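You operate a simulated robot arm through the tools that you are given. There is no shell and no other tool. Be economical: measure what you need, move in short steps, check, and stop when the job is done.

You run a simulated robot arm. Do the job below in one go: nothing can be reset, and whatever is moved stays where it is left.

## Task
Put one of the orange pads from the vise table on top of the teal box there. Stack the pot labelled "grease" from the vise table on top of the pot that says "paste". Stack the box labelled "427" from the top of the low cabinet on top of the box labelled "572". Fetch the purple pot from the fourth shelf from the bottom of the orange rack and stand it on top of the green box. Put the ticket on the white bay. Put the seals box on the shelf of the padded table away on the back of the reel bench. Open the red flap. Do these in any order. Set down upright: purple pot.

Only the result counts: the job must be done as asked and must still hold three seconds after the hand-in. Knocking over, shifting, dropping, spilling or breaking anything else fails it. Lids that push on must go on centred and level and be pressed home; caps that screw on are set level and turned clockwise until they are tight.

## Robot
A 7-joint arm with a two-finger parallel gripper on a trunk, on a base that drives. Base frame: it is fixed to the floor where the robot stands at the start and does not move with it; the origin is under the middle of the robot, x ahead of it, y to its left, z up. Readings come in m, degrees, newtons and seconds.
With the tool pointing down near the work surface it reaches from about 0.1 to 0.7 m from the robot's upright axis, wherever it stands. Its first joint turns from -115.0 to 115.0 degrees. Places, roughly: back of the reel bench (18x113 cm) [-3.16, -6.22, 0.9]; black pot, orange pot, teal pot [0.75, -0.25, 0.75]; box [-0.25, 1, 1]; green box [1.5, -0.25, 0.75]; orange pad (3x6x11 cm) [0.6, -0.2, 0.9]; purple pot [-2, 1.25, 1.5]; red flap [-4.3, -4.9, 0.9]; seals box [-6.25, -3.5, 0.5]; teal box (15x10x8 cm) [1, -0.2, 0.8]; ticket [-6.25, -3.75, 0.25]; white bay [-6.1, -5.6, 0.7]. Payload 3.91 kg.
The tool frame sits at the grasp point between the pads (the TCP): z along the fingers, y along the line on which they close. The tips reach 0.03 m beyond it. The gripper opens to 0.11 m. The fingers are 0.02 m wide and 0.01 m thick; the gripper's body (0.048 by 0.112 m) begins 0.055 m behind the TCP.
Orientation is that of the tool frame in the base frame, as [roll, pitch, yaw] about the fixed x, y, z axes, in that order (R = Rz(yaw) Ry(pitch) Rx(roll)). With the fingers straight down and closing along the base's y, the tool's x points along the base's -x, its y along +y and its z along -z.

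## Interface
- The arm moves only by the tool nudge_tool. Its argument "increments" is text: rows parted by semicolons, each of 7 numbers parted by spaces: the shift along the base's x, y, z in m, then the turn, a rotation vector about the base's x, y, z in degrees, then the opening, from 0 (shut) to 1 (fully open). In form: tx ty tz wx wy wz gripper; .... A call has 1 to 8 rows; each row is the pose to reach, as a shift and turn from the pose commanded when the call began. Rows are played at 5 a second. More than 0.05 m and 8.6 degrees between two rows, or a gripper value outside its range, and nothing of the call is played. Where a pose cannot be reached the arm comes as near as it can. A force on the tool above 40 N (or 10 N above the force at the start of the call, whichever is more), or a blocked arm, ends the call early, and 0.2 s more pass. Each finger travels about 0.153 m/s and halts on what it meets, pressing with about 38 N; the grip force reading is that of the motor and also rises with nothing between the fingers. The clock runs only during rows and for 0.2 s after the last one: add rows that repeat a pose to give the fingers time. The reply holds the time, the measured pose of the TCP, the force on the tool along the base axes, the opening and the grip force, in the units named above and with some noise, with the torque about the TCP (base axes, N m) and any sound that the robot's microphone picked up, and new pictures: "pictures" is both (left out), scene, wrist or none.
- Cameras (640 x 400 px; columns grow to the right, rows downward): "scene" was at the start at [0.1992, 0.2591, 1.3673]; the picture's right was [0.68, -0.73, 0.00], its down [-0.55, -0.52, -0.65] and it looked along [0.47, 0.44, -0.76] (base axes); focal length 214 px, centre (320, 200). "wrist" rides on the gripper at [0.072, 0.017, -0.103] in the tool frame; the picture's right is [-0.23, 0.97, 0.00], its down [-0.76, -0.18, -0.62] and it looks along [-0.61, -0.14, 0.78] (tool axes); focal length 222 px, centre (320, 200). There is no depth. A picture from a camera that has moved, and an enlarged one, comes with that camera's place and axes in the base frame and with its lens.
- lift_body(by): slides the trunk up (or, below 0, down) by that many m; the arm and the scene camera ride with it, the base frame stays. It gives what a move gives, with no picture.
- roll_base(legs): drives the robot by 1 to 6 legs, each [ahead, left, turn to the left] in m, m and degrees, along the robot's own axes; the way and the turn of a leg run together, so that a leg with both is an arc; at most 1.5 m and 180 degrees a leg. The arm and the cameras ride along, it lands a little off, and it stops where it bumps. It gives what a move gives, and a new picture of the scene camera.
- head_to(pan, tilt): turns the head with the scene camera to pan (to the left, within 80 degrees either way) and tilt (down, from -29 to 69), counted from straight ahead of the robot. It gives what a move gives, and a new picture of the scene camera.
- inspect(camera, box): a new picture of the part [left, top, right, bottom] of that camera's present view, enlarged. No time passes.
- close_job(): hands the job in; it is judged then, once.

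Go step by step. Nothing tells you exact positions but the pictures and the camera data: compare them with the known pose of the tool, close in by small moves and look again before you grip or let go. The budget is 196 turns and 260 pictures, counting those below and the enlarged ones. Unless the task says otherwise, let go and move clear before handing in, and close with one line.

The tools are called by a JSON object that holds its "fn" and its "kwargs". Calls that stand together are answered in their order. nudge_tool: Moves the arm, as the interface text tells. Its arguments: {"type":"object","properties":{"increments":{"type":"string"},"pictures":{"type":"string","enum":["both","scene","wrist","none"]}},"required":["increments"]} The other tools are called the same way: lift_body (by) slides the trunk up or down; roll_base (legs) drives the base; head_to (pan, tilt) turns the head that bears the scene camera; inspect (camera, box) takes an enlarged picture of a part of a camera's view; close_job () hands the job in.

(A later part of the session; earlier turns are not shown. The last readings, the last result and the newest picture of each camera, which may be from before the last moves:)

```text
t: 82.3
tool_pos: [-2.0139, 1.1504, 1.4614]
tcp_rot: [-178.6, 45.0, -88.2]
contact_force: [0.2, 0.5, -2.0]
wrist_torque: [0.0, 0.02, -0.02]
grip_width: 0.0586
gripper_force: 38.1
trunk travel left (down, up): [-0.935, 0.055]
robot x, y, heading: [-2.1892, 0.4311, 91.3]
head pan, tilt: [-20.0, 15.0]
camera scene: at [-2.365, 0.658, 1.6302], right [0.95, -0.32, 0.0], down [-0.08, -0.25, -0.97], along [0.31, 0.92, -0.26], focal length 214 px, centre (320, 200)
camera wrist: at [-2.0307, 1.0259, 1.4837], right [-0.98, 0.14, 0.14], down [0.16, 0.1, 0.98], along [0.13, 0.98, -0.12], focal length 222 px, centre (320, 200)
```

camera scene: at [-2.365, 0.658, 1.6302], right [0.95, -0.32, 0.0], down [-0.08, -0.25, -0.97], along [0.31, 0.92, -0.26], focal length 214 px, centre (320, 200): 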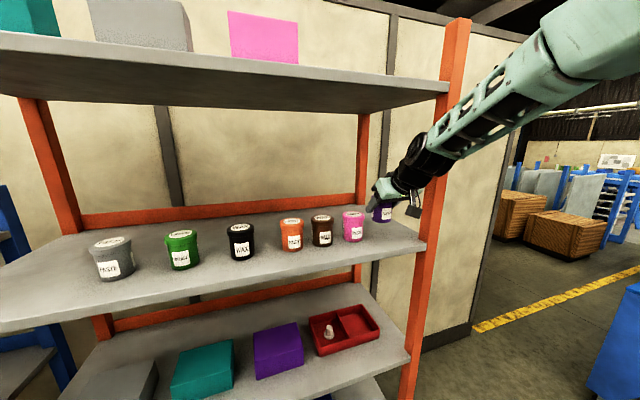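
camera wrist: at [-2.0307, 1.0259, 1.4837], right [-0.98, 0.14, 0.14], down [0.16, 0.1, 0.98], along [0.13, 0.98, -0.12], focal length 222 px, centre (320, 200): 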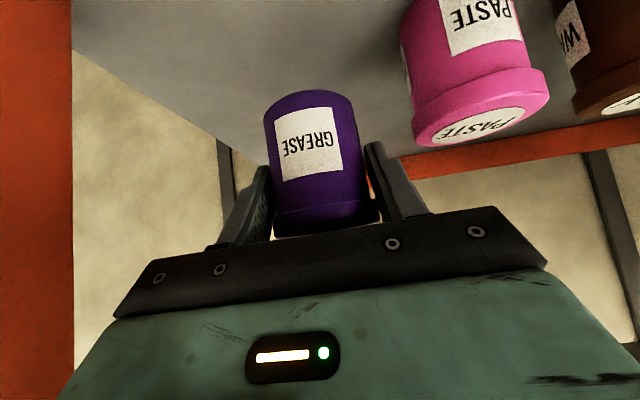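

Pot is held. I back the base out, then pull the arm in a bit.

{"fn": "roll_base", "kwargs": {"legs": [[-0.2, 0, 0]]}}

{"fn": "nudge_tool", "kwargs": {"increments": "0 -0.03 -0.02 0 0 0 0.3; 0 -0.06 -0.04 0 0 0 0.3; 0 -0.09 -0.06 0 0 0 0.3; 0 -0.11 -0.08 0 0 0 0.3", "pictures": "wrist"}}

```text
t: 83.9
tool_pos: [-2.0078, 0.9474, 1.4623]
tcp_rot: [-178.7, 45.0, -88.1]
contact_force: [-0.3, -0.4, -0.8]
wrist_torque: [-0.01, 0.03, -0.03]
grip_width: 0.0586
gripper_force: 38.0
trunk travel left (down, up): [-0.935, 0.055]
robot x, y, heading: [-2.1781, 0.2278, 91.3]
head pan, tilt: [-20.0, 15.0]
camera scene: at [-2.36, 0.4561, 1.6302], right [0.95, -0.32, 0.0], down [-0.08, -0.25, -0.97], along [0.31, 0.91, -0.26], focal length 214 px, centre (320, 200)
```

scene: 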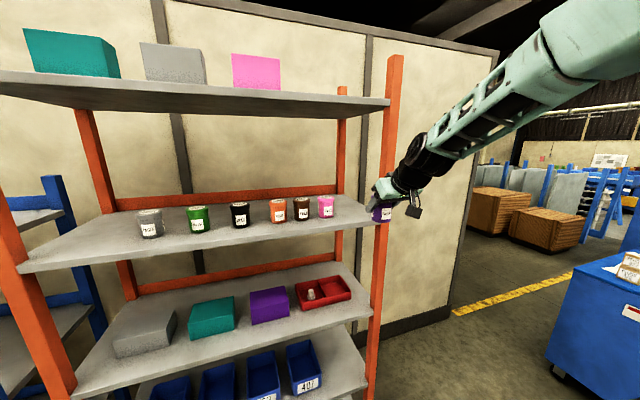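

```text
t: 84.9
tool_pos: [-2.0143, 0.8351, 1.3828]
tcp_rot: [-178.6, 45.0, -88.1]
contact_force: [-0.8, 0.9, -1.7]
wrist_torque: [-0.01, -0.03, -0.02]
grip_width: 0.0583
gripper_force: 37.8
trunk travel left (down, up): [-0.935, 0.055]
robot x, y, heading: [-2.1798, 0.2264, 91.3]
head pan, tilt: [-20.0, 15.0]
camera wrist: at [-2.03, 0.7127, 1.4046], right [-0.98, 0.14, 0.14], down [0.16, 0.1, 0.98], along [0.13, 0.98, -0.12], focal length 222 px, centre (320, 200)
```

wrist: 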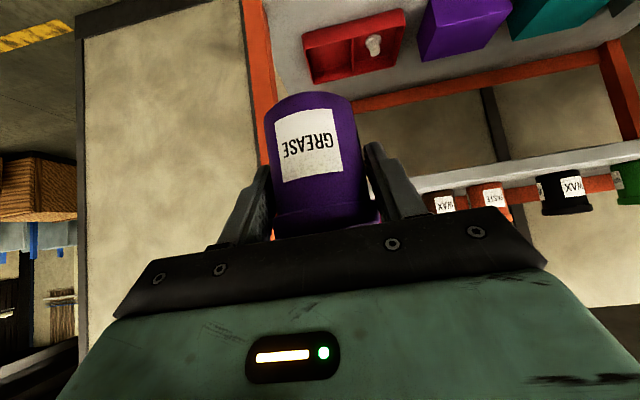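

{"fn": "roll_base", "kwargs": {"legs": [[0, -1.38, -1.3], [-0.12, 0, 0], [-0.3, -0.3, 0]]}}

{"fn": "head_to", "kwargs": {"pan": -78, "tilt": 30}}

```text
t: 94.8
tool_pos: [-0.3158, 0.4126, 1.3835]
tcp_rot: [-178.5, 45.0, -90.5]
contact_force: [0.1, 0.2, -2.0]
wrist_torque: [-0.01, -0.02, 0.02]
grip_width: 0.0571
gripper_force: 38.0
trunk travel left (down, up): [-0.935, 0.055]
robot x, y, heading: [-0.5115, -0.1826, 88.8]
head pan, tilt: [-20.0, 15.0]
camera scene: at [-0.6797, 0.0471, 1.6302], right [0.93, -0.36, 0.0], down [-0.09, -0.24, -0.97], along [0.35, 0.9, -0.26], focal length 214 px, centre (320, 200)
```

scene: 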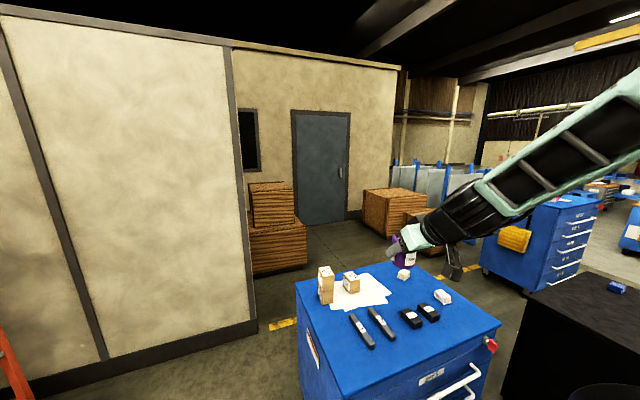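

```text
t: 96.1
tool_pos: [-0.3165, 0.4132, 1.3822]
tcp_rot: [-178.6, 45.0, -90.5]
contact_force: [0.3, -0.3, -2.0]
wrist_torque: [0.0, 0.04, 0.02]
grip_width: 0.0569
gripper_force: 38.1
trunk travel left (down, up): [-0.935, 0.055]
robot x, y, heading: [-0.5104, -0.19, 89.1]
head pan, tilt: [-78.0, 30.0]
camera scene: at [-0.6243, -0.0229, 1.6061], right [0.19, -0.98, 0.0], down [-0.49, -0.1, -0.87], along [0.85, 0.17, -0.5], focal length 214 px, centre (320, 200)
```

scene: 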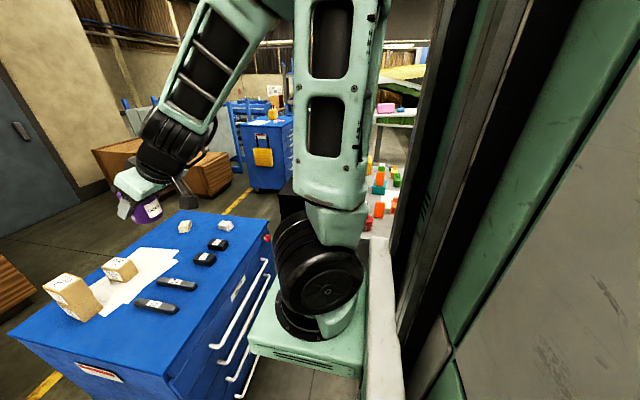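

The view right is blocked by my own arm, so I turn to look where I will drive (toward -y).

{"fn": "roll_base", "kwargs": {"legs": [[0, 0, -150]]}}

{"fn": "head_to", "kwargs": {"pan": 0, "tilt": 25}}

{"fn": "inspect", "kwargs": {"camera": "wrist", "box": [0, 0, 640, 400]}}

```text
t: 102.5
tool_pos: [-0.3486, -0.7964, 1.3821]
tcp_rot: [-178.6, 44.9, 122.4]
contact_force: [0.6, 0.0, -1.8]
wrist_torque: [0.03, 0.05, 0.0]
grip_width: 0.0555
gripper_force: 37.8
trunk travel left (down, up): [-0.935, 0.055]
robot x, y, heading: [-0.5102, -0.186, -57.9]
head pan, tilt: [-78.0, 30.0]
camera scene: at [-0.327, -0.2613, 1.6061], right [-0.69, 0.72, 0.0], down [0.36, 0.35, -0.87], along [-0.62, -0.6, -0.5], focal length 214 px, centre (320, 200)
```

scene: 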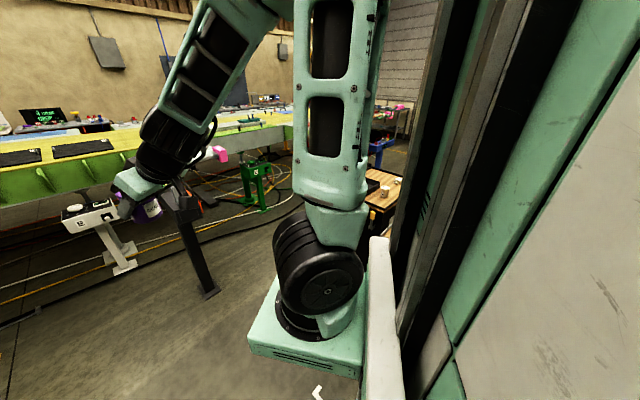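

```text
t: 104.1
tool_pos: [-0.3492, -0.7967, 1.3828]
tcp_rot: [-178.6, 45.0, 122.4]
contact_force: [0.2, 0.5, -1.3]
wrist_torque: [0.02, -0.03, -0.01]
grip_width: 0.0555
gripper_force: 38.0
trunk travel left (down, up): [-0.935, 0.055]
robot x, y, heading: [-0.5123, -0.1885, -58.0]
head pan, tilt: [0.0, 25.0]
camera scene: at [-0.2133, -0.277, 1.614], right [-0.85, -0.53, 0.0], down [-0.22, 0.36, -0.91], along [0.48, -0.77, -0.42], focal length 214 px, centre (320, 200)
```

scene: 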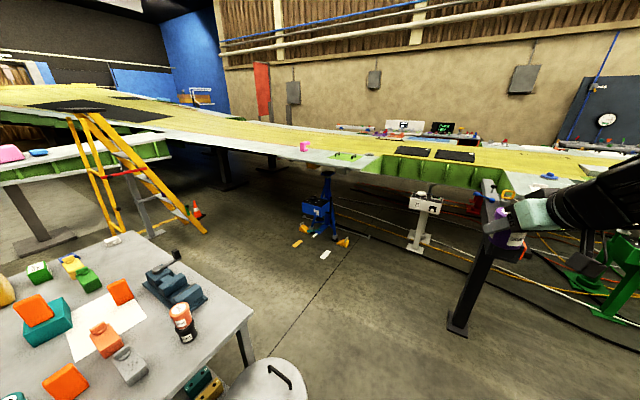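

```text
1.00 times, centred on (320, 200) of wrist (not enlarged: the box is as wide or as high as the picture)
camera zoom: at [-0.4016, -0.6811, 1.4048], right [0.92, 0.37, 0.14], down [-0.09, -0.17, 0.98], along [0.39, -0.91, -0.12], focal length 222 px, centre (320, 200)
```

zoom: 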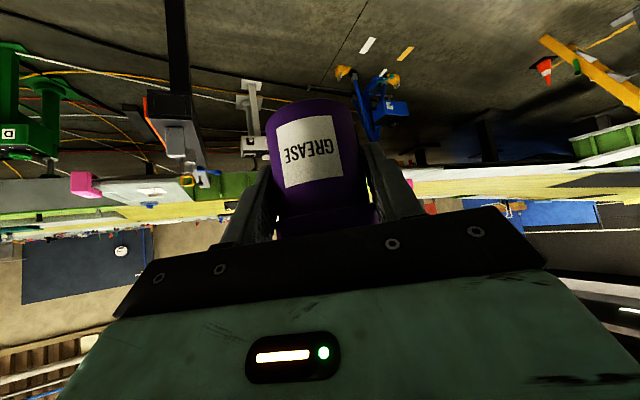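

{"fn": "inspect", "kwargs": {"camera": "scene", "box": [140, 220, 380, 400]}}

```text
2.22 times, centred on (260, 310) of scene
camera zoom: at [-0.2133, -0.277, 1.614], right [-0.85, -0.53, 0.0], down [-0.22, 0.36, -0.91], along [0.48, -0.77, -0.42], focal length 477 px, centre (453, -44)
```

zoom: 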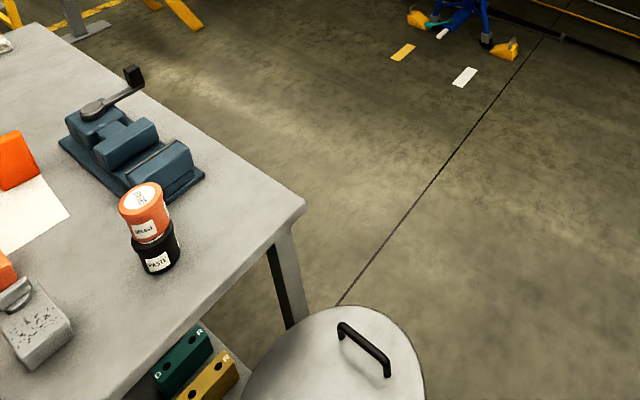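

A covered drum stands by the table corner and a trestle post beyond; I turn to heading 0 first and then slide sideways past both, then forward along the right side of the table.

{"fn": "roll_base", "kwargs": {"legs": [[0, 0, 58], [0.03, -0.98, 0]]}}

{"fn": "head_to", "kwargs": {"pan": 15, "tilt": 35}}

```text
t: 111.8
tool_pos: [0.1262, -1.3637, 1.3826]
tcp_rot: [-178.6, 45.0, -179.0]
contact_force: [1.3, 0.1, -1.3]
wrist_torque: [-0.02, 0.02, -0.02]
grip_width: 0.0544
gripper_force: 37.8
trunk travel left (down, up): [-0.935, 0.055]
robot x, y, heading: [-0.4789, -1.1827, 0.6]
head pan, tilt: [0.0, 25.0]
camera scene: at [-0.2462, -0.9779, 1.614], right [0.01, -1.0, 0.0], down [-0.42, 0.0, -0.91], along [0.91, 0.01, -0.42], focal length 214 px, centre (320, 200)
```

scene: 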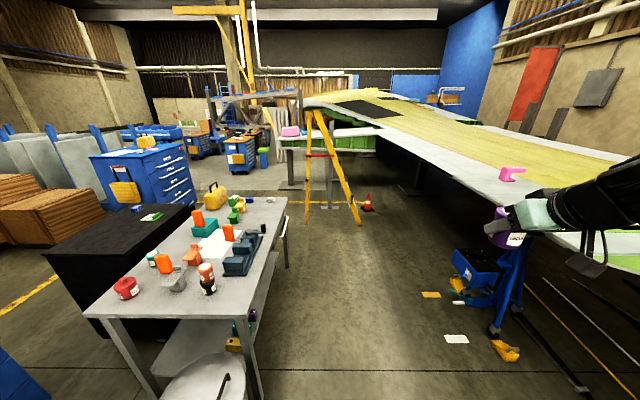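

```text
t: 112.6
tool_pos: [0.1257, -1.3649, 1.3826]
tcp_rot: [-178.7, 44.9, -178.9]
contact_force: [0.1, 0.2, -1.7]
wrist_torque: [0.04, 0.02, -0.02]
grip_width: 0.0541
gripper_force: 37.6
trunk travel left (down, up): [-0.935, 0.055]
robot x, y, heading: [-0.4795, -1.1873, 0.3]
head pan, tilt: [15.0, 35.0]
camera scene: at [-0.2535, -0.9553, 1.5983], right [0.27, -0.96, 0.0], down [-0.55, -0.15, -0.82], along [0.79, 0.22, -0.57], focal length 214 px, centre (320, 200)
```

scene: 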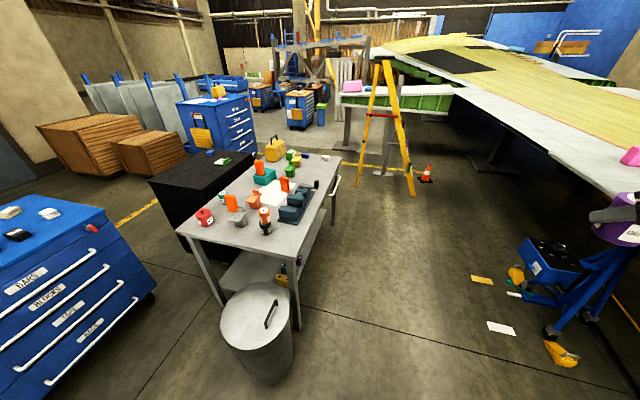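

The aisle is clear. I drive ahead along the table and turn left to face it.

{"fn": "roll_base", "kwargs": {"legs": [[1.2, 0, 0], [0.45, 0, 0], [0, 0, 89.5]]}}

{"fn": "head_to", "kwargs": {"pan": -5, "tilt": 45}}

{"fn": "inspect", "kwargs": {"camera": "wrist", "box": [0, 0, 640, 400]}}

```text
t: 124.8
tool_pos: [1.3545, -0.5291, 1.3827]
tcp_rot: [-178.6, 45.1, -88.3]
contact_force: [0.4, -0.9, -0.8]
wrist_torque: [-0.03, 0.01, 0.0]
grip_width: 0.0532
gripper_force: 38.3
trunk travel left (down, up): [-0.935, 0.055]
robot x, y, heading: [1.1828, -1.1396, 90.9]
head pan, tilt: [15.0, 35.0]
camera scene: at [0.9497, -0.9124, 1.5983], right [0.96, 0.28, 0.0], down [0.16, -0.55, -0.82], along [-0.23, 0.79, -0.57], focal length 214 px, centre (320, 200)
```

scene: 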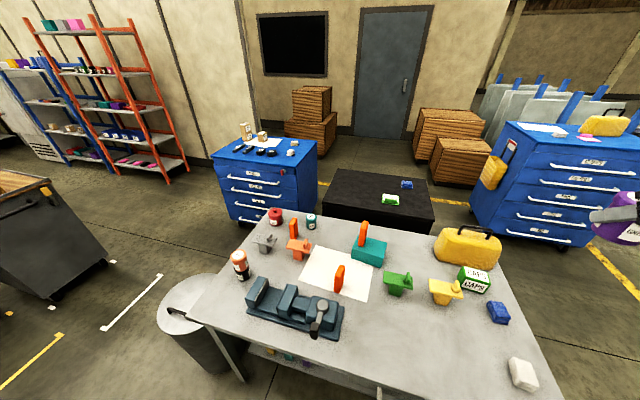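

```text
t: 125.6
tool_pos: [1.3549, -0.5316, 1.3834]
tcp_rot: [-178.6, 45.0, -88.4]
contact_force: [0.3, -0.4, -1.1]
wrist_torque: [-0.03, 0.0, -0.02]
grip_width: 0.0533
gripper_force: 38.4
trunk travel left (down, up): [-0.935, 0.055]
robot x, y, heading: [1.1794, -1.1366, 91.2]
head pan, tilt: [-5.0, 45.0]
camera scene: at [0.9795, -0.9159, 1.5835], right [1.0, -0.07, 0.0], down [-0.05, -0.71, -0.71], along [0.05, 0.71, -0.71], focal length 214 px, centre (320, 200)
```

scene: 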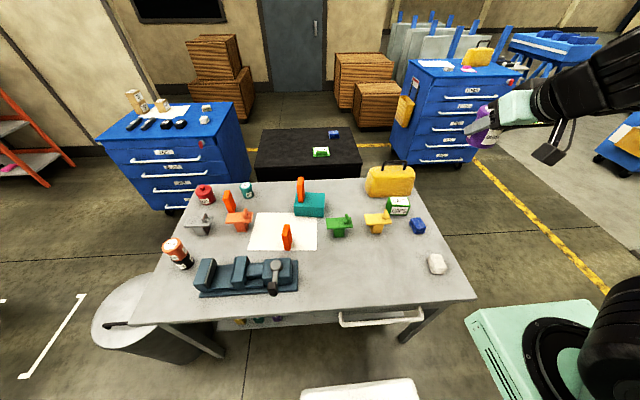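

```text
1.00 times, centred on (320, 200) of wrist (not enlarged: the box is as wide or as high as the picture)
camera zoom: at [1.3368, -0.6538, 1.4048], right [-0.98, 0.15, 0.14], down [0.16, 0.1, 0.98], along [0.13, 0.98, -0.12], focal length 222 px, centre (320, 200)
```

zoom: 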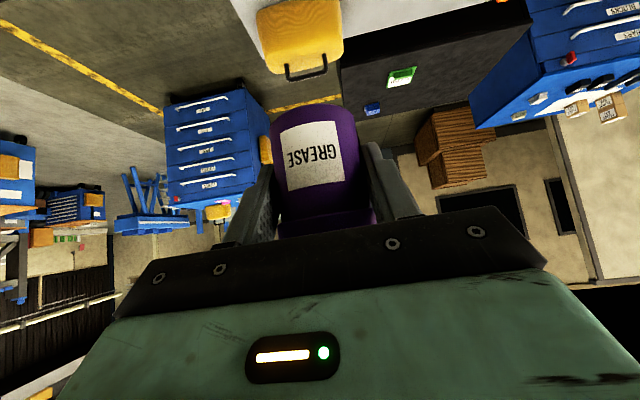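

{"fn": "inspect", "kwargs": {"camera": "scene", "box": [440, 70, 600, 180]}}

{"fn": "inspect", "kwargs": {"camera": "scene", "box": [320, 150, 480, 280]}}

```text
3.64 times, centred on (520, 125) of scene
camera zoom: at [0.9795, -0.9159, 1.5835], right [1.0, -0.07, 0.0], down [-0.05, -0.71, -0.71], along [0.05, 0.71, -0.71], focal length 780 px, centre (-407, 473)
```

zoom: 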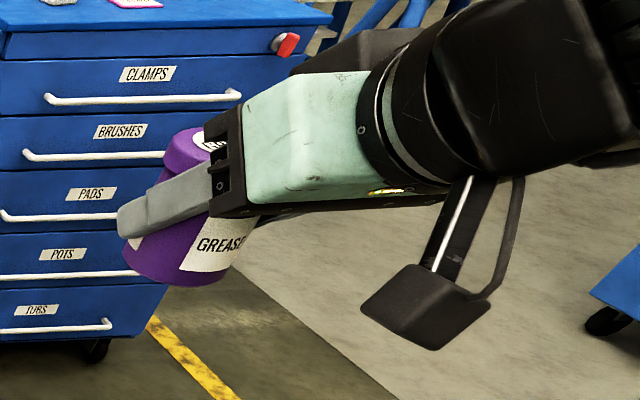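

```text
3.08 times, centred on (400, 215) of scene
camera zoom: at [0.9795, -0.9159, 1.5835], right [1.0, -0.07, 0.0], down [-0.05, -0.71, -0.71], along [0.05, 0.71, -0.71], focal length 660 px, centre (74, 154)
```

zoom: 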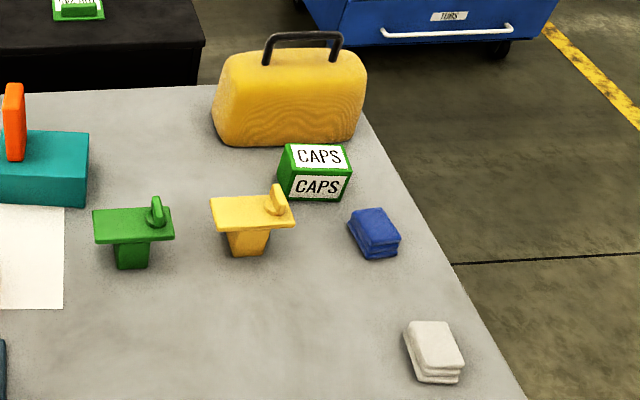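

{"fn": "inspect", "kwargs": {"camera": "wrist", "box": [230, 80, 420, 250]}}

{"fn": "head_to", "kwargs": {"pan": -25, "tilt": 15}}

{"fn": "inspect", "kwargs": {"camera": "scene", "box": [320, 120, 480, 260]}}

```text
2.35 times, centred on (325, 165) of wrist
camera zoom: at [1.3368, -0.6538, 1.4048], right [-0.98, 0.15, 0.14], down [0.16, 0.1, 0.98], along [0.13, 0.98, -0.12], focal length 523 px, centre (308, 282)
```

zoom: 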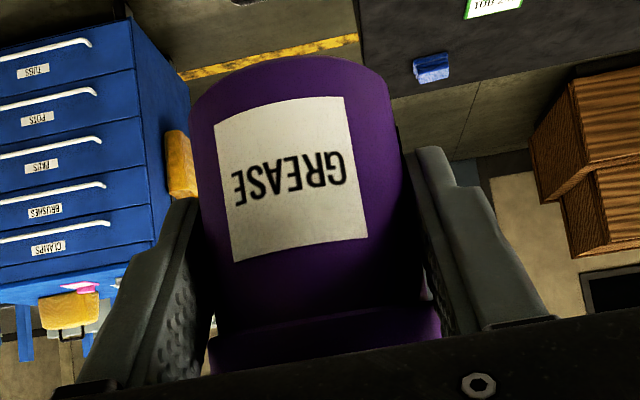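

```text
t: 126.6
tool_pos: [1.355, -0.53, 1.3828]
tcp_rot: [-178.6, 45.0, -88.4]
contact_force: [0.2, -0.2, -2.9]
wrist_torque: [0.0, -0.01, -0.03]
grip_width: 0.0533
gripper_force: 38.0
trunk travel left (down, up): [-0.935, 0.055]
robot x, y, heading: [1.1809, -1.1369, 91.0]
head pan, tilt: [-25.0, 15.0]
camera scene: at [1.0119, -0.9117, 1.6302], right [0.91, -0.41, 0.0], down [-0.11, -0.24, -0.97], along [0.39, 0.88, -0.26], focal length 214 px, centre (320, 200)
```

scene: 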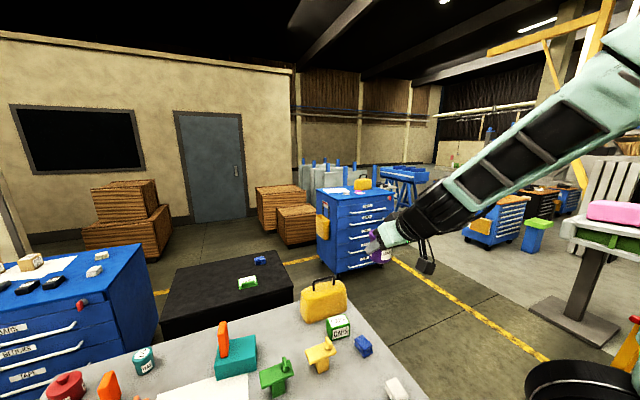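

```text
2.86 times, centred on (400, 190) of scene
camera zoom: at [1.0119, -0.9117, 1.6302], right [0.91, -0.41, 0.0], down [-0.11, -0.24, -0.97], along [0.39, 0.88, -0.26], focal length 613 px, centre (91, 229)
```

zoom: 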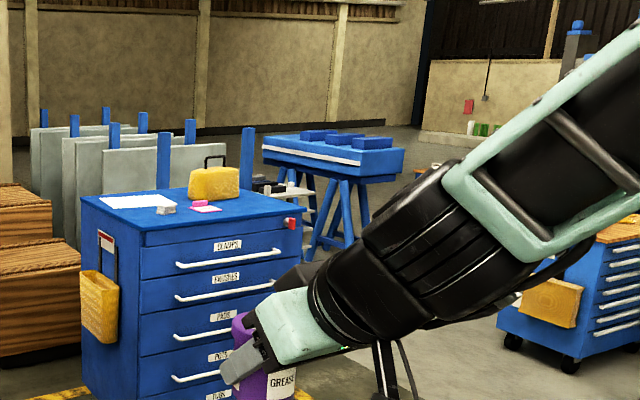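

{"fn": "inspect", "kwargs": {"camera": "scene", "box": [350, 215, 430, 275]}}

```text
6.67 times, centred on (390, 245) of scene
camera zoom: at [1.0119, -0.9117, 1.6302], right [0.91, -0.41, 0.0], down [-0.11, -0.24, -0.97], along [0.39, 0.88, -0.26], focal length 1430 px, centre (-147, -100)
```

zoom: 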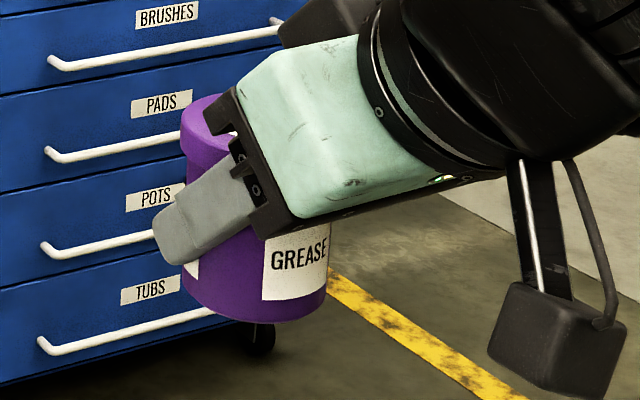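

The purple pot hangs upright within a few degrees, bottom ≈3.5 cm under the TCP. Green box top is about (1.40,-0.234,0.867). I lower the trunk, then advance over the box.

{"fn": "lift_body", "kwargs": {"by": -0.3}}

{"fn": "nudge_tool", "kwargs": {"increments": "0.008 0.035 0 0 0 0 0.3; 0.016 0.07 0 0 0 0 0.3; 0.024 0.11 0 0 0 0 0.3; 0.032 0.15 0 0 0 0 0.3; 0.04 0.185 0 0 0 0 0.3; 0.045 0.22 0 0 0 0 0.3; 0.045 0.24 0 0 0 0 0.3", "pictures": "wrist"}}

{"fn": "head_to", "kwargs": {"pan": -20, "tilt": 35}}

{"fn": "inspect", "kwargs": {"camera": "scene", "box": [280, 120, 440, 240]}}

```text
t: 129.6
tool_pos: [1.3546, -0.53, 1.083]
tcp_rot: [-178.6, 44.9, -88.4]
contact_force: [0.5, 0.6, -1.6]
wrist_torque: [-0.03, 0.02, -0.02]
grip_width: 0.0531
gripper_force: 38.1
trunk travel left (down, up): [-0.635, 0.355]
robot x, y, heading: [1.1797, -1.1357, 91.1]
head pan, tilt: [-25.0, 15.0]
```

```text
t: 131.2
tool_pos: [1.4065, -0.383, 1.1168]
tcp_rot: [-178.6, 44.9, -88.4]
contact_force: [-0.2, 0.3, -2.4]
wrist_torque: [-0.02, 0.0, -0.01]
grip_width: 0.053
gripper_force: 37.9
out of reach, approached as far as the arm can: row 3, 4, 5, 6, 7
trunk travel left (down, up): [-0.635, 0.355]
robot x, y, heading: [1.1795, -1.1379, 91.1]
head pan, tilt: [-25.0, 15.0]
camera wrist: at [1.3883, -0.5061, 1.1394], right [-0.98, 0.15, 0.14], down [0.16, 0.1, 0.98], along [0.13, 0.98, -0.12], focal length 222 px, centre (320, 200)
```

wrist: 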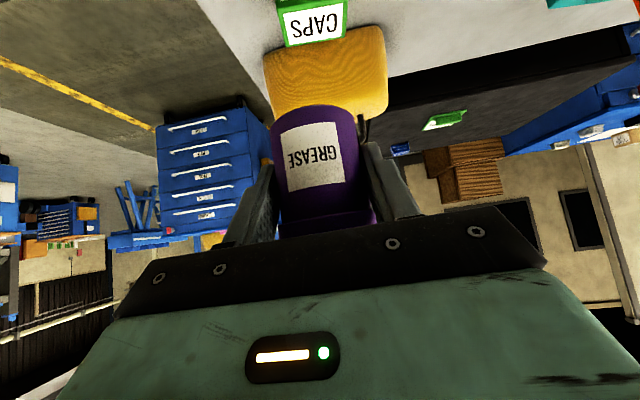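

```text
t: 132.0
tool_pos: [1.4062, -0.3834, 1.118]
tcp_rot: [-178.7, 45.0, -88.5]
contact_force: [-0.3, -0.8, -0.9]
wrist_torque: [0.02, 0.01, -0.02]
grip_width: 0.0531
gripper_force: 37.5
trunk travel left (down, up): [-0.635, 0.355]
robot x, y, heading: [1.1789, -1.1399, 90.8]
head pan, tilt: [-20.0, 35.0]
camera scene: at [1.0026, -0.9138, 1.2984], right [0.95, -0.33, 0.0], down [-0.19, -0.54, -0.82], along [0.27, 0.77, -0.57], focal length 214 px, centre (320, 200)
```

scene: 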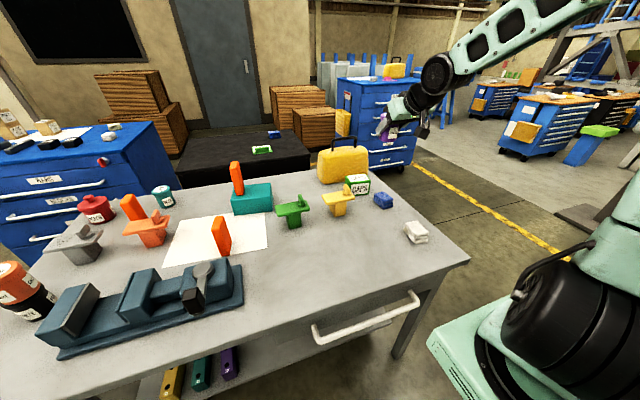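

```text
3.33 times, centred on (360, 180) of scene
camera zoom: at [1.0026, -0.9138, 1.2984], right [0.95, -0.33, 0.0], down [-0.19, -0.54, -0.82], along [0.27, 0.77, -0.57], focal length 715 px, centre (187, 267)
```

zoom: 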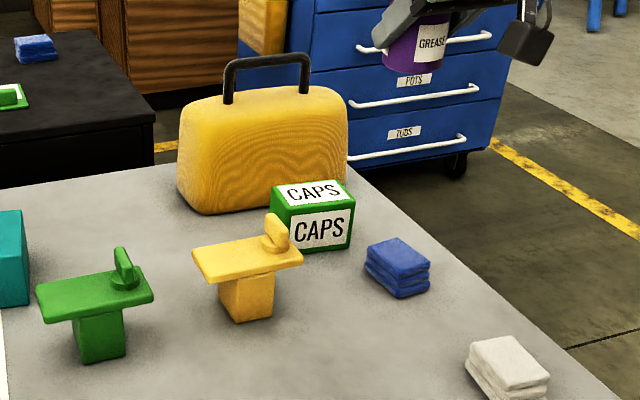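

The 45° posture cannot reach the box from here, so I'll set the pot upright on a free table spot near (1.37,-0.46) and re-grip it from above. First I move over that spot.

{"fn": "nudge_tool", "kwargs": {"increments": "-0.018 -0.04 0 0 0 0 0.3; -0.036 -0.077 0 0 0 0 0.3; -0.036 -0.077 0 0 0 0 0.3", "pictures": "none"}}

{"fn": "lift_body", "kwargs": {"by": -0.2}}

{"fn": "head_to", "kwargs": {"pan": -20, "tilt": 30}}

{"fn": "inspect", "kwargs": {"camera": "scene", "box": [300, 140, 460, 260]}}

```text
t: 132.8
tool_pos: [1.3669, -0.4586, 1.1188]
tcp_rot: [-178.6, 45.0, -88.4]
contact_force: [0.1, -0.1, -1.0]
wrist_torque: [0.0, 0.01, 0.05]
grip_width: 0.0527
gripper_force: 38.2
trunk travel left (down, up): [-0.635, 0.355]
robot x, y, heading: [1.1807, -1.1354, 90.8]
head pan, tilt: [-20.0, 35.0]
```

```text
t: 135.0
tool_pos: [1.3667, -0.4581, 0.9197]
tcp_rot: [-178.6, 45.0, -88.4]
contact_force: [0.9, 0.2, -1.5]
wrist_torque: [-0.04, -0.02, 0.0]
grip_width: 0.0531
gripper_force: 38.2
trunk travel left (down, up): [-0.435, 0.555]
robot x, y, heading: [1.1802, -1.1363, 90.9]
head pan, tilt: [-20.0, 35.0]
```

```text
t: 135.6
tool_pos: [1.3671, -0.459, 0.9185]
tcp_rot: [-178.5, 45.1, -88.4]
contact_force: [0.0, -0.1, -1.2]
wrist_torque: [-0.02, 0.0, -0.03]
grip_width: 0.0532
gripper_force: 38.3
trunk travel left (down, up): [-0.435, 0.555]
robot x, y, heading: [1.1808, -1.1376, 90.9]
head pan, tilt: [-20.0, 30.0]
camera scene: at [1.0033, -0.9116, 1.1061], right [0.95, -0.33, 0.0], down [-0.16, -0.47, -0.87], along [0.28, 0.82, -0.5], focal length 214 px, centre (320, 200)
```

scene: 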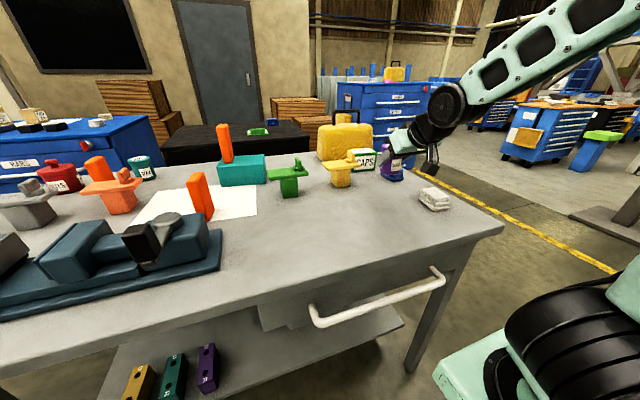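

```text
3.33 times, centred on (380, 200) of scene
camera zoom: at [1.0033, -0.9116, 1.1061], right [0.95, -0.33, 0.0], down [-0.16, -0.47, -0.87], along [0.28, 0.82, -0.5], focal length 715 px, centre (120, 200)
```

zoom: 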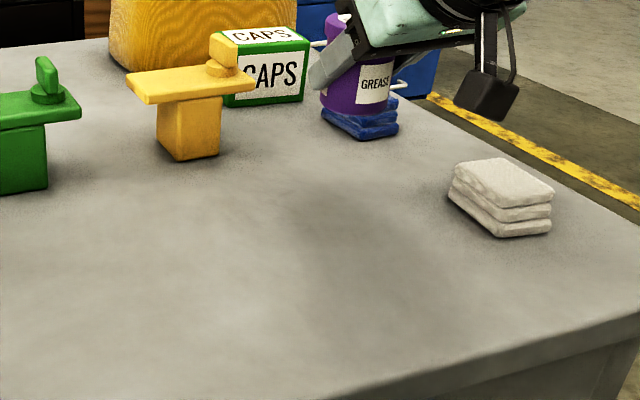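

{"fn": "lift_body", "kwargs": {"by": -0.065}}

{"fn": "inspect", "kwargs": {"camera": "scene", "box": [360, 100, 460, 180]}}

```text
t: 136.7
tool_pos: [1.3665, -0.4587, 0.854]
tcp_rot: [-178.6, 45.0, -88.5]
contact_force: [-1.1, -0.4, -1.9]
wrist_torque: [-0.04, 0.01, 0.01]
grip_width: 0.0527
gripper_force: 37.5
trunk travel left (down, up): [-0.37, 0.62]
robot x, y, heading: [1.1795, -1.1363, 90.9]
head pan, tilt: [-20.0, 30.0]
```

```text
5.00 times, centred on (410, 140) of scene
camera zoom: at [1.0033, -0.9116, 1.0411], right [0.95, -0.33, 0.0], down [-0.16, -0.47, -0.87], along [0.28, 0.82, -0.5], focal length 1072 px, centre (-130, 500)
```

zoom: 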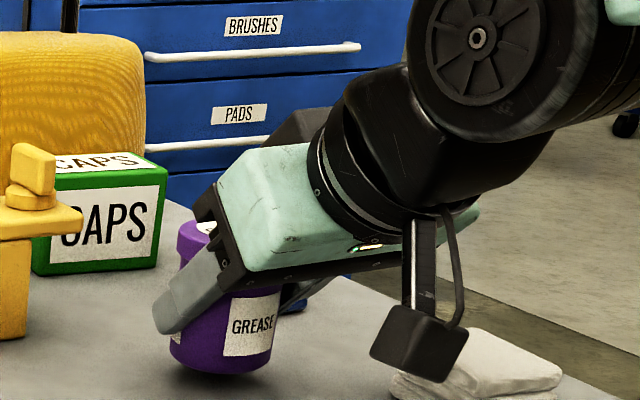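

{"fn": "lift_body", "kwargs": {"by": -0.01}}

{"fn": "lift_body", "kwargs": {"by": -0.004}}

{"fn": "inspect", "kwargs": {"camera": "scene", "box": [360, 100, 460, 180]}}

```text
t: 137.2
tool_pos: [1.3672, -0.4592, 0.8442]
tcp_rot: [-178.6, 45.0, -88.5]
contact_force: [-0.5, 0.8, -1.1]
wrist_torque: [0.01, 0.01, -0.01]
grip_width: 0.053
gripper_force: 37.4
trunk travel left (down, up): [-0.36, 0.63]
robot x, y, heading: [1.1854, -1.137, 91.0]
head pan, tilt: [-20.0, 30.0]
```

```text
t: 137.8
tool_pos: [1.3677, -0.4578, 0.8423]
tcp_rot: [-178.6, 45.4, -88.5]
contact_force: [0.9, -2.8, 22.5]
wrist_torque: [0.18, 0.5, 0.03]
grip_width: 0.0529
gripper_force: 38.2
trunk travel left (down, up): [-0.356, 0.634]
robot x, y, heading: [1.18, -1.1417, 90.9]
head pan, tilt: [-20.0, 30.0]
```

```text
5.00 times, centred on (410, 140) of scene
camera zoom: at [1.0032, -0.9124, 1.0276], right [0.95, -0.33, 0.0], down [-0.16, -0.47, -0.87], along [0.28, 0.82, -0.5], focal length 1072 px, centre (-130, 500)
```

zoom: 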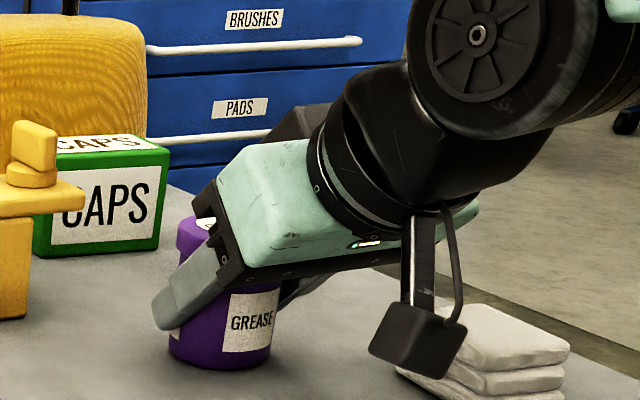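

The pot touches the table. I release and back out along the tool axis.

{"fn": "nudge_tool", "kwargs": {"increments": "0 0 0.001 0 0 0 0.52; 0 0 0.001 0 0 0 0.6; 0 0 0.001 0 0 0 0.7; 0 0 0.001 0 0 0 0.7; 0 -0.025 0.026 0 0 0 0.7; 0 -0.05 0.055 0 0 0 0.7; 0 -0.075 0.085 0 0 0 0.7", "pictures": "wrist"}}

{"fn": "inspect", "kwargs": {"camera": "scene", "box": [360, 100, 460, 180]}}

```text
t: 139.6
tool_pos: [1.3389, -0.5262, 0.9209]
tcp_rot: [-178.7, 44.9, -83.8]
contact_force: [1.2, -0.4, 0.1]
wrist_torque: [0.04, 0.02, 0.05]
grip_width: 0.0768
gripper_force: 0.1
out of reach, approached as far as the arm can: row 7
trunk travel left (down, up): [-0.356, 0.634]
robot x, y, heading: [1.1806, -1.138, 90.9]
head pan, tilt: [-20.0, 30.0]
stopped in row 7: the arm was blocked; the commanded pose is now the measured one
camera wrist: at [1.331, -0.6507, 0.9431], right [-0.99, 0.07, 0.14], down [0.15, 0.11, 0.98], along [0.05, 0.99, -0.12], focal length 222 px, centre (320, 200)
```

wrist: 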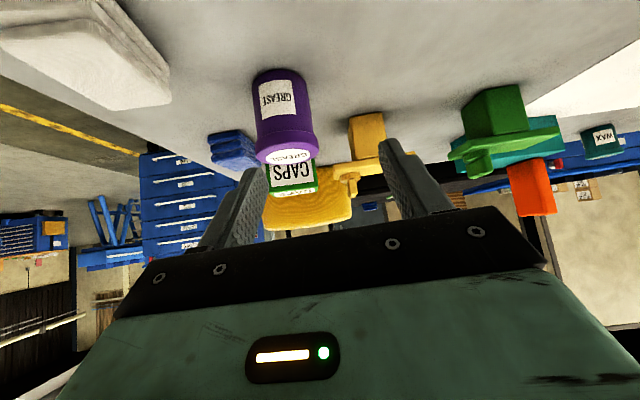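

```text
5.00 times, centred on (410, 140) of scene
camera zoom: at [1.0038, -0.9114, 1.0272], right [0.95, -0.33, 0.0], down [-0.16, -0.47, -0.87], along [0.28, 0.82, -0.5], focal length 1072 px, centre (-130, 500)
```

zoom: 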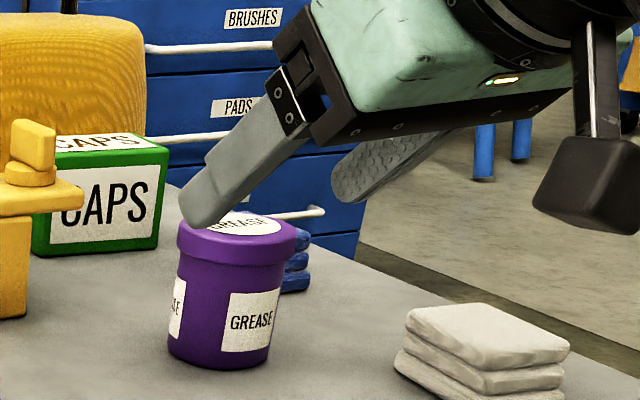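

The pot stands upright on the table. I raise the trunk and turn the tool straight down above the pot.

{"fn": "lift_body", "kwargs": {"by": 0.25}}

{"fn": "nudge_tool", "kwargs": {"increments": "0.004 0.01 0 -7.45 -0.82 0 0.8; 0.008 0.02 0 -14.9 -1.63 0 0.8; 0.012 0.03 0 -22.35 -2.45 0 0.8; 0.018 0.04 0 -29.8 -3.27 0 0.8; 0.024 0.055 0 -37.25 -4.1 0 0.8; 0.028 0.066 0 -44.7 -4.9 0 0.8; 0.028 0.066 0 -44.7 -4.9 0 0.8", "pictures": "wrist"}}

```text
t: 142.2
tool_pos: [1.339, -0.5261, 1.1716]
tcp_rot: [-178.5, 44.8, -83.8]
contact_force: [0.9, 0.1, 0.7]
wrist_torque: [0.01, 0.0, -0.03]
grip_width: 0.077
gripper_force: 0.0
trunk travel left (down, up): [-0.606, 0.384]
robot x, y, heading: [1.1805, -1.1365, 91.2]
head pan, tilt: [-20.0, 30.0]
```

```text
t: 143.8
tool_pos: [1.3665, -0.4595, 1.1721]
tcp_rot: [-178.6, -0.1, -83.8]
contact_force: [-0.5, 0.3, 0.0]
wrist_torque: [0.03, 0.0, 0.02]
grip_width: 0.0879
gripper_force: 0.0
trunk travel left (down, up): [-0.606, 0.384]
robot x, y, heading: [1.1793, -1.135, 90.9]
head pan, tilt: [-20.0, 30.0]
camera wrist: at [1.3534, -0.5326, 1.2746], right [-0.99, 0.12, -0.03], down [0.08, 0.78, 0.63], along [0.1, 0.62, -0.78], focal length 222 px, centre (320, 200)
```

wrist: 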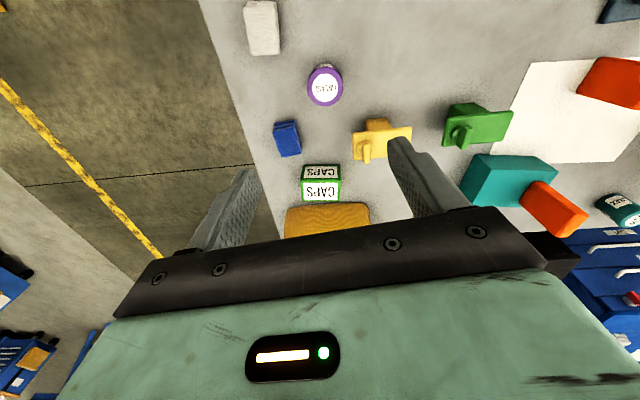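

{"fn": "inspect", "kwargs": {"camera": "wrist", "box": [250, 50, 410, 210]}}

```text
2.50 times, centred on (330, 130) of wrist
camera zoom: at [1.3534, -0.5326, 1.2746], right [-0.99, 0.12, -0.03], down [0.08, 0.78, 0.63], along [0.1, 0.62, -0.78], focal length 555 px, centre (295, 375)
```

zoom: 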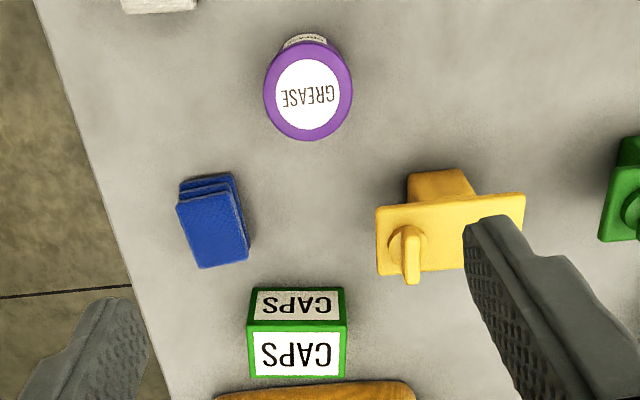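

Pot lid centre (1.366,-0.4525); green box top centre (1.401,-0.228), 9×6.6 cm. I descend around the pot from above.

{"fn": "nudge_tool", "kwargs": {"increments": "0 0.007 -0.04 -0.15 1.39 0 0.75; 0 0.007 -0.085 -0.15 1.39 0 0.75; 0 0.007 -0.13 -0.15 1.39 0 0.75; 0 0.007 -0.175 -0.15 1.39 0 0.75; 0 0.007 -0.22 -0.15 1.39 0 0.75; 0 0.007 -0.255 -0.15 1.39 0 0.75; 0 0.007 -0.255 -0.15 1.39 0 0.75", "pictures": "wrist"}}

```text
t: 145.3
tool_pos: [1.3688, -0.4539, 0.9148]
tcp_rot: [-180.0, 0.1, -83.8]
contact_force: [-0.5, -0.5, -0.1]
wrist_torque: [-0.02, -0.02, 0.0]
grip_width: 0.0821
gripper_force: 0.0
trunk travel left (down, up): [-0.606, 0.384]
robot x, y, heading: [1.1792, -1.1346, 90.8]
head pan, tilt: [-20.0, 30.0]
camera wrist: at [1.358, -0.5262, 1.0181], right [-0.99, 0.12, 0.0], down [0.09, 0.78, 0.62], along [0.08, 0.62, -0.78], focal length 222 px, centre (320, 200)
```

wrist: 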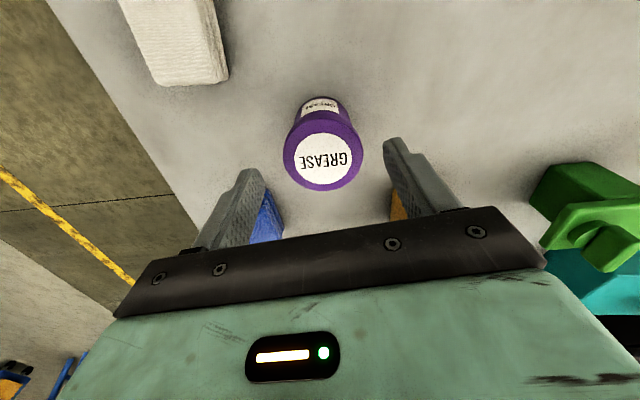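

{"fn": "nudge_tool", "kwargs": {"increments": "-0.001 0.004 -0.025 0 0 0 0.75; -0.001 0.004 -0.05 0 0 0 0.75; -0.001 0.004 -0.05 0 0 0 0.3; -0.001 0.004 -0.05 0 0 0 0.3; -0.001 0.004 -0.05 0 0 0 0.3; -0.001 0.004 -0.01 0 0 0 0.3; -0.001 0.004 0.03 0 0 0 0.3; -0.001 0.004 0.07 0 0 0 0.3", "pictures": "wrist"}}

{"fn": "inspect", "kwargs": {"camera": "scene", "box": [340, 130, 480, 240]}}

```text
t: 147.2
tool_pos: [1.3642, -0.4483, 0.9852]
tcp_rot: [-180.0, 0.0, -83.8]
contact_force: [-0.3, 0.3, -2.1]
wrist_torque: [-0.03, 0.0, -0.02]
grip_width: 0.0587
gripper_force: 38.5
trunk travel left (down, up): [-0.606, 0.384]
robot x, y, heading: [1.182, -1.1373, 90.9]
head pan, tilt: [-20.0, 30.0]
camera wrist: at [1.3541, -0.5203, 1.0885], right [-0.99, 0.12, 0.0], down [0.09, 0.78, 0.62], along [0.08, 0.62, -0.78], focal length 222 px, centre (320, 200)
```

wrist: 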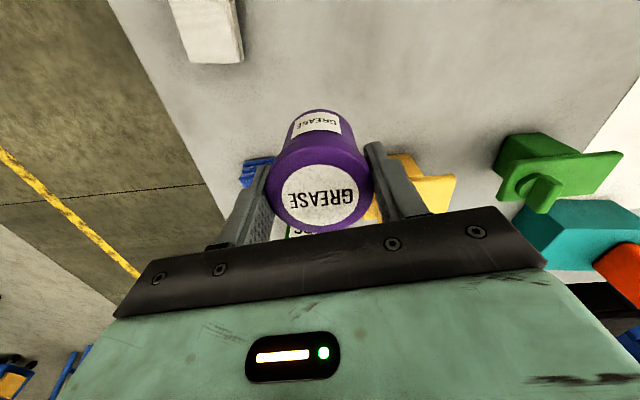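

```text
3.64 times, centred on (410, 185) of scene
camera zoom: at [1.0037, -0.9108, 1.277], right [0.95, -0.33, 0.0], down [-0.16, -0.47, -0.87], along [0.28, 0.82, -0.5], focal length 780 px, centre (-7, 254)
```

zoom: 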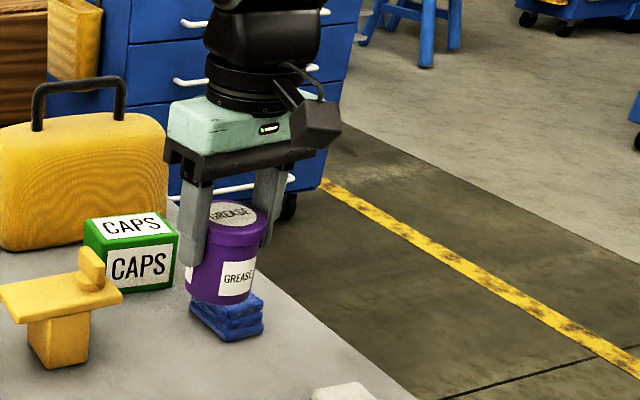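

Pot held from above. I carry it over the green box.

{"fn": "nudge_tool", "kwargs": {"increments": "0.006 0.037 0.015 0 0 0 0.3; 0.012 0.075 0.015 0 0 0 0.3; 0.018 0.112 0.015 0 0 0 0.3; 0.025 0.15 0.015 0 0 0 0.3; 0.031 0.187 0.015 0 0 0 0.3; 0.037 0.219 0.015 0 0 0 0.3; 0.037 0.219 0.015 0 0 0 0.3", "pictures": "wrist"}}

{"fn": "inspect", "kwargs": {"camera": "scene", "box": [310, 120, 430, 210]}}

```text
t: 148.8
tool_pos: [1.4003, -0.2298, 1.0008]
tcp_rot: [180.0, -0.1, -83.8]
contact_force: [-0.3, 0.0, -0.2]
wrist_torque: [-0.03, 0.01, -0.01]
grip_width: 0.0587
gripper_force: 38.3
trunk travel left (down, up): [-0.606, 0.384]
robot x, y, heading: [1.1812, -1.1372, 90.9]
head pan, tilt: [-20.0, 30.0]
camera wrist: at [1.3902, -0.3029, 1.1044], right [-0.99, 0.12, 0.0], down [0.09, 0.78, 0.62], along [0.08, 0.62, -0.78], focal length 222 px, centre (320, 200)
```

wrist: 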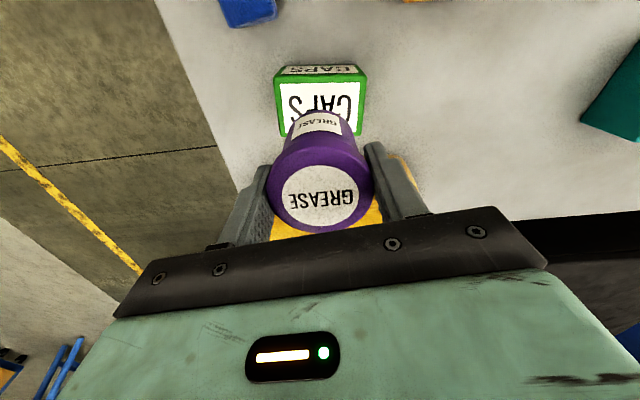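

```text
4.44 times, centred on (370, 165) of scene
camera zoom: at [1.0037, -0.9111, 1.2771], right [0.95, -0.33, 0.0], down [-0.16, -0.47, -0.87], along [0.28, 0.82, -0.5], focal length 953 px, centre (98, 356)
```

zoom: 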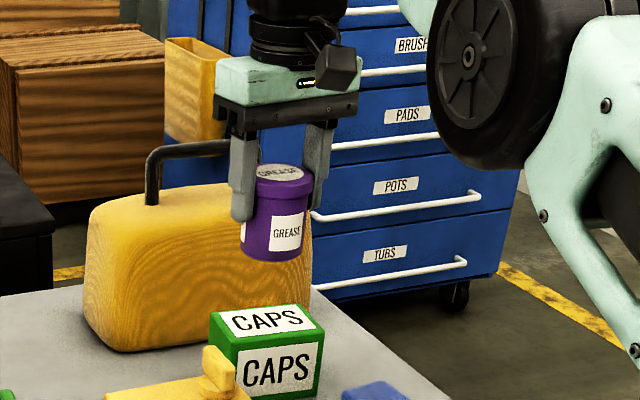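

Aligned over the green box. I lower to near contact and then in small steps.

{"fn": "nudge_tool", "kwargs": {"increments": "0 -0.001 -0.03 0 0 0 0.3; 0 -0.001 -0.055 0 0 0 0.3; 0 -0.001 -0.07 0 0 0 0.3; 0 -0.001 -0.07 0 0 0 0.3", "pictures": "none"}}

{"fn": "inspect", "kwargs": {"camera": "scene", "box": [320, 140, 420, 210]}}

```text
t: 149.8
tool_pos: [1.4006, -0.2327, 0.9339]
tcp_rot: [-179.9, 0.3, -83.9]
contact_force: [-0.7, -0.7, 18.4]
wrist_torque: [-0.36, 0.11, 0.0]
grip_width: 0.0587
gripper_force: 37.7
trunk travel left (down, up): [-0.606, 0.384]
robot x, y, heading: [1.1786, -1.1384, 90.8]
head pan, tilt: [-20.0, 30.0]
```

```text
5.71 times, centred on (370, 175) of scene
camera zoom: at [1.0035, -0.912, 1.2776], right [0.95, -0.33, 0.0], down [-0.16, -0.47, -0.87], along [0.28, 0.82, -0.5], focal length 1226 px, centre (34, 343)
```

zoom: 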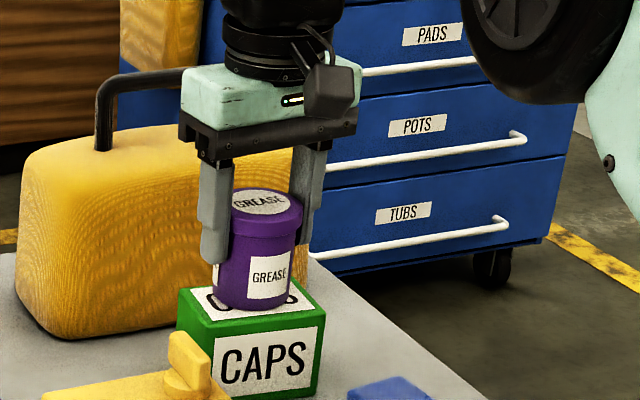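

{"fn": "nudge_tool", "kwargs": {"increments": "0 0 0.001 0 0 0 0.5; 0 0 0.001 0 0 0 0.65; 0 0 0.001 0 0 0 0.75; 0 0 0.001 0 0 0 0.75; 0 0 0.04 0 0 0 0.75; 0 0 0.085 0 0 0 0.75; 0 0 0.13 0 0 0 0.75; 0 0 0.17 0 0 0 0.75", "pictures": "none"}}

{"fn": "inspect", "kwargs": {"camera": "scene", "box": [320, 140, 420, 210]}}

```text
t: 151.6
tool_pos: [1.4025, -0.2473, 1.0855]
tcp_rot: [-179.9, -0.2, -83.8]
contact_force: [-0.3, 0.3, 0.5]
wrist_torque: [0.05, 0.0, 0.01]
grip_width: 0.0824
gripper_force: 0.0
out of reach, approached as far as the arm can: row 7, 8
trunk travel left (down, up): [-0.606, 0.384]
robot x, y, heading: [1.1821, -1.1387, 91.1]
head pan, tilt: [-20.0, 30.0]
```

```text
5.71 times, centred on (370, 175) of scene
camera zoom: at [1.0037, -0.9113, 1.277], right [0.95, -0.33, 0.0], down [-0.16, -0.47, -0.87], along [0.28, 0.82, -0.5], focal length 1226 px, centre (34, 343)
```

zoom: 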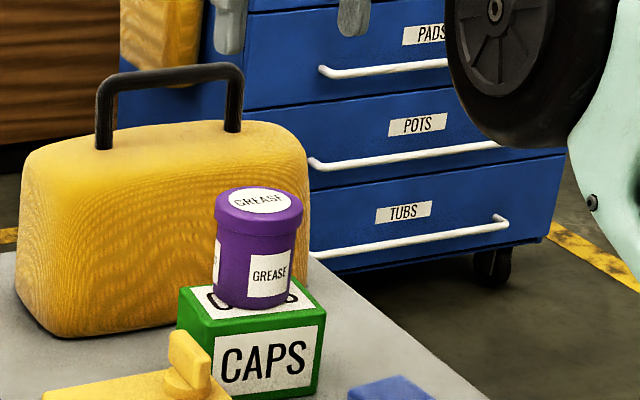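

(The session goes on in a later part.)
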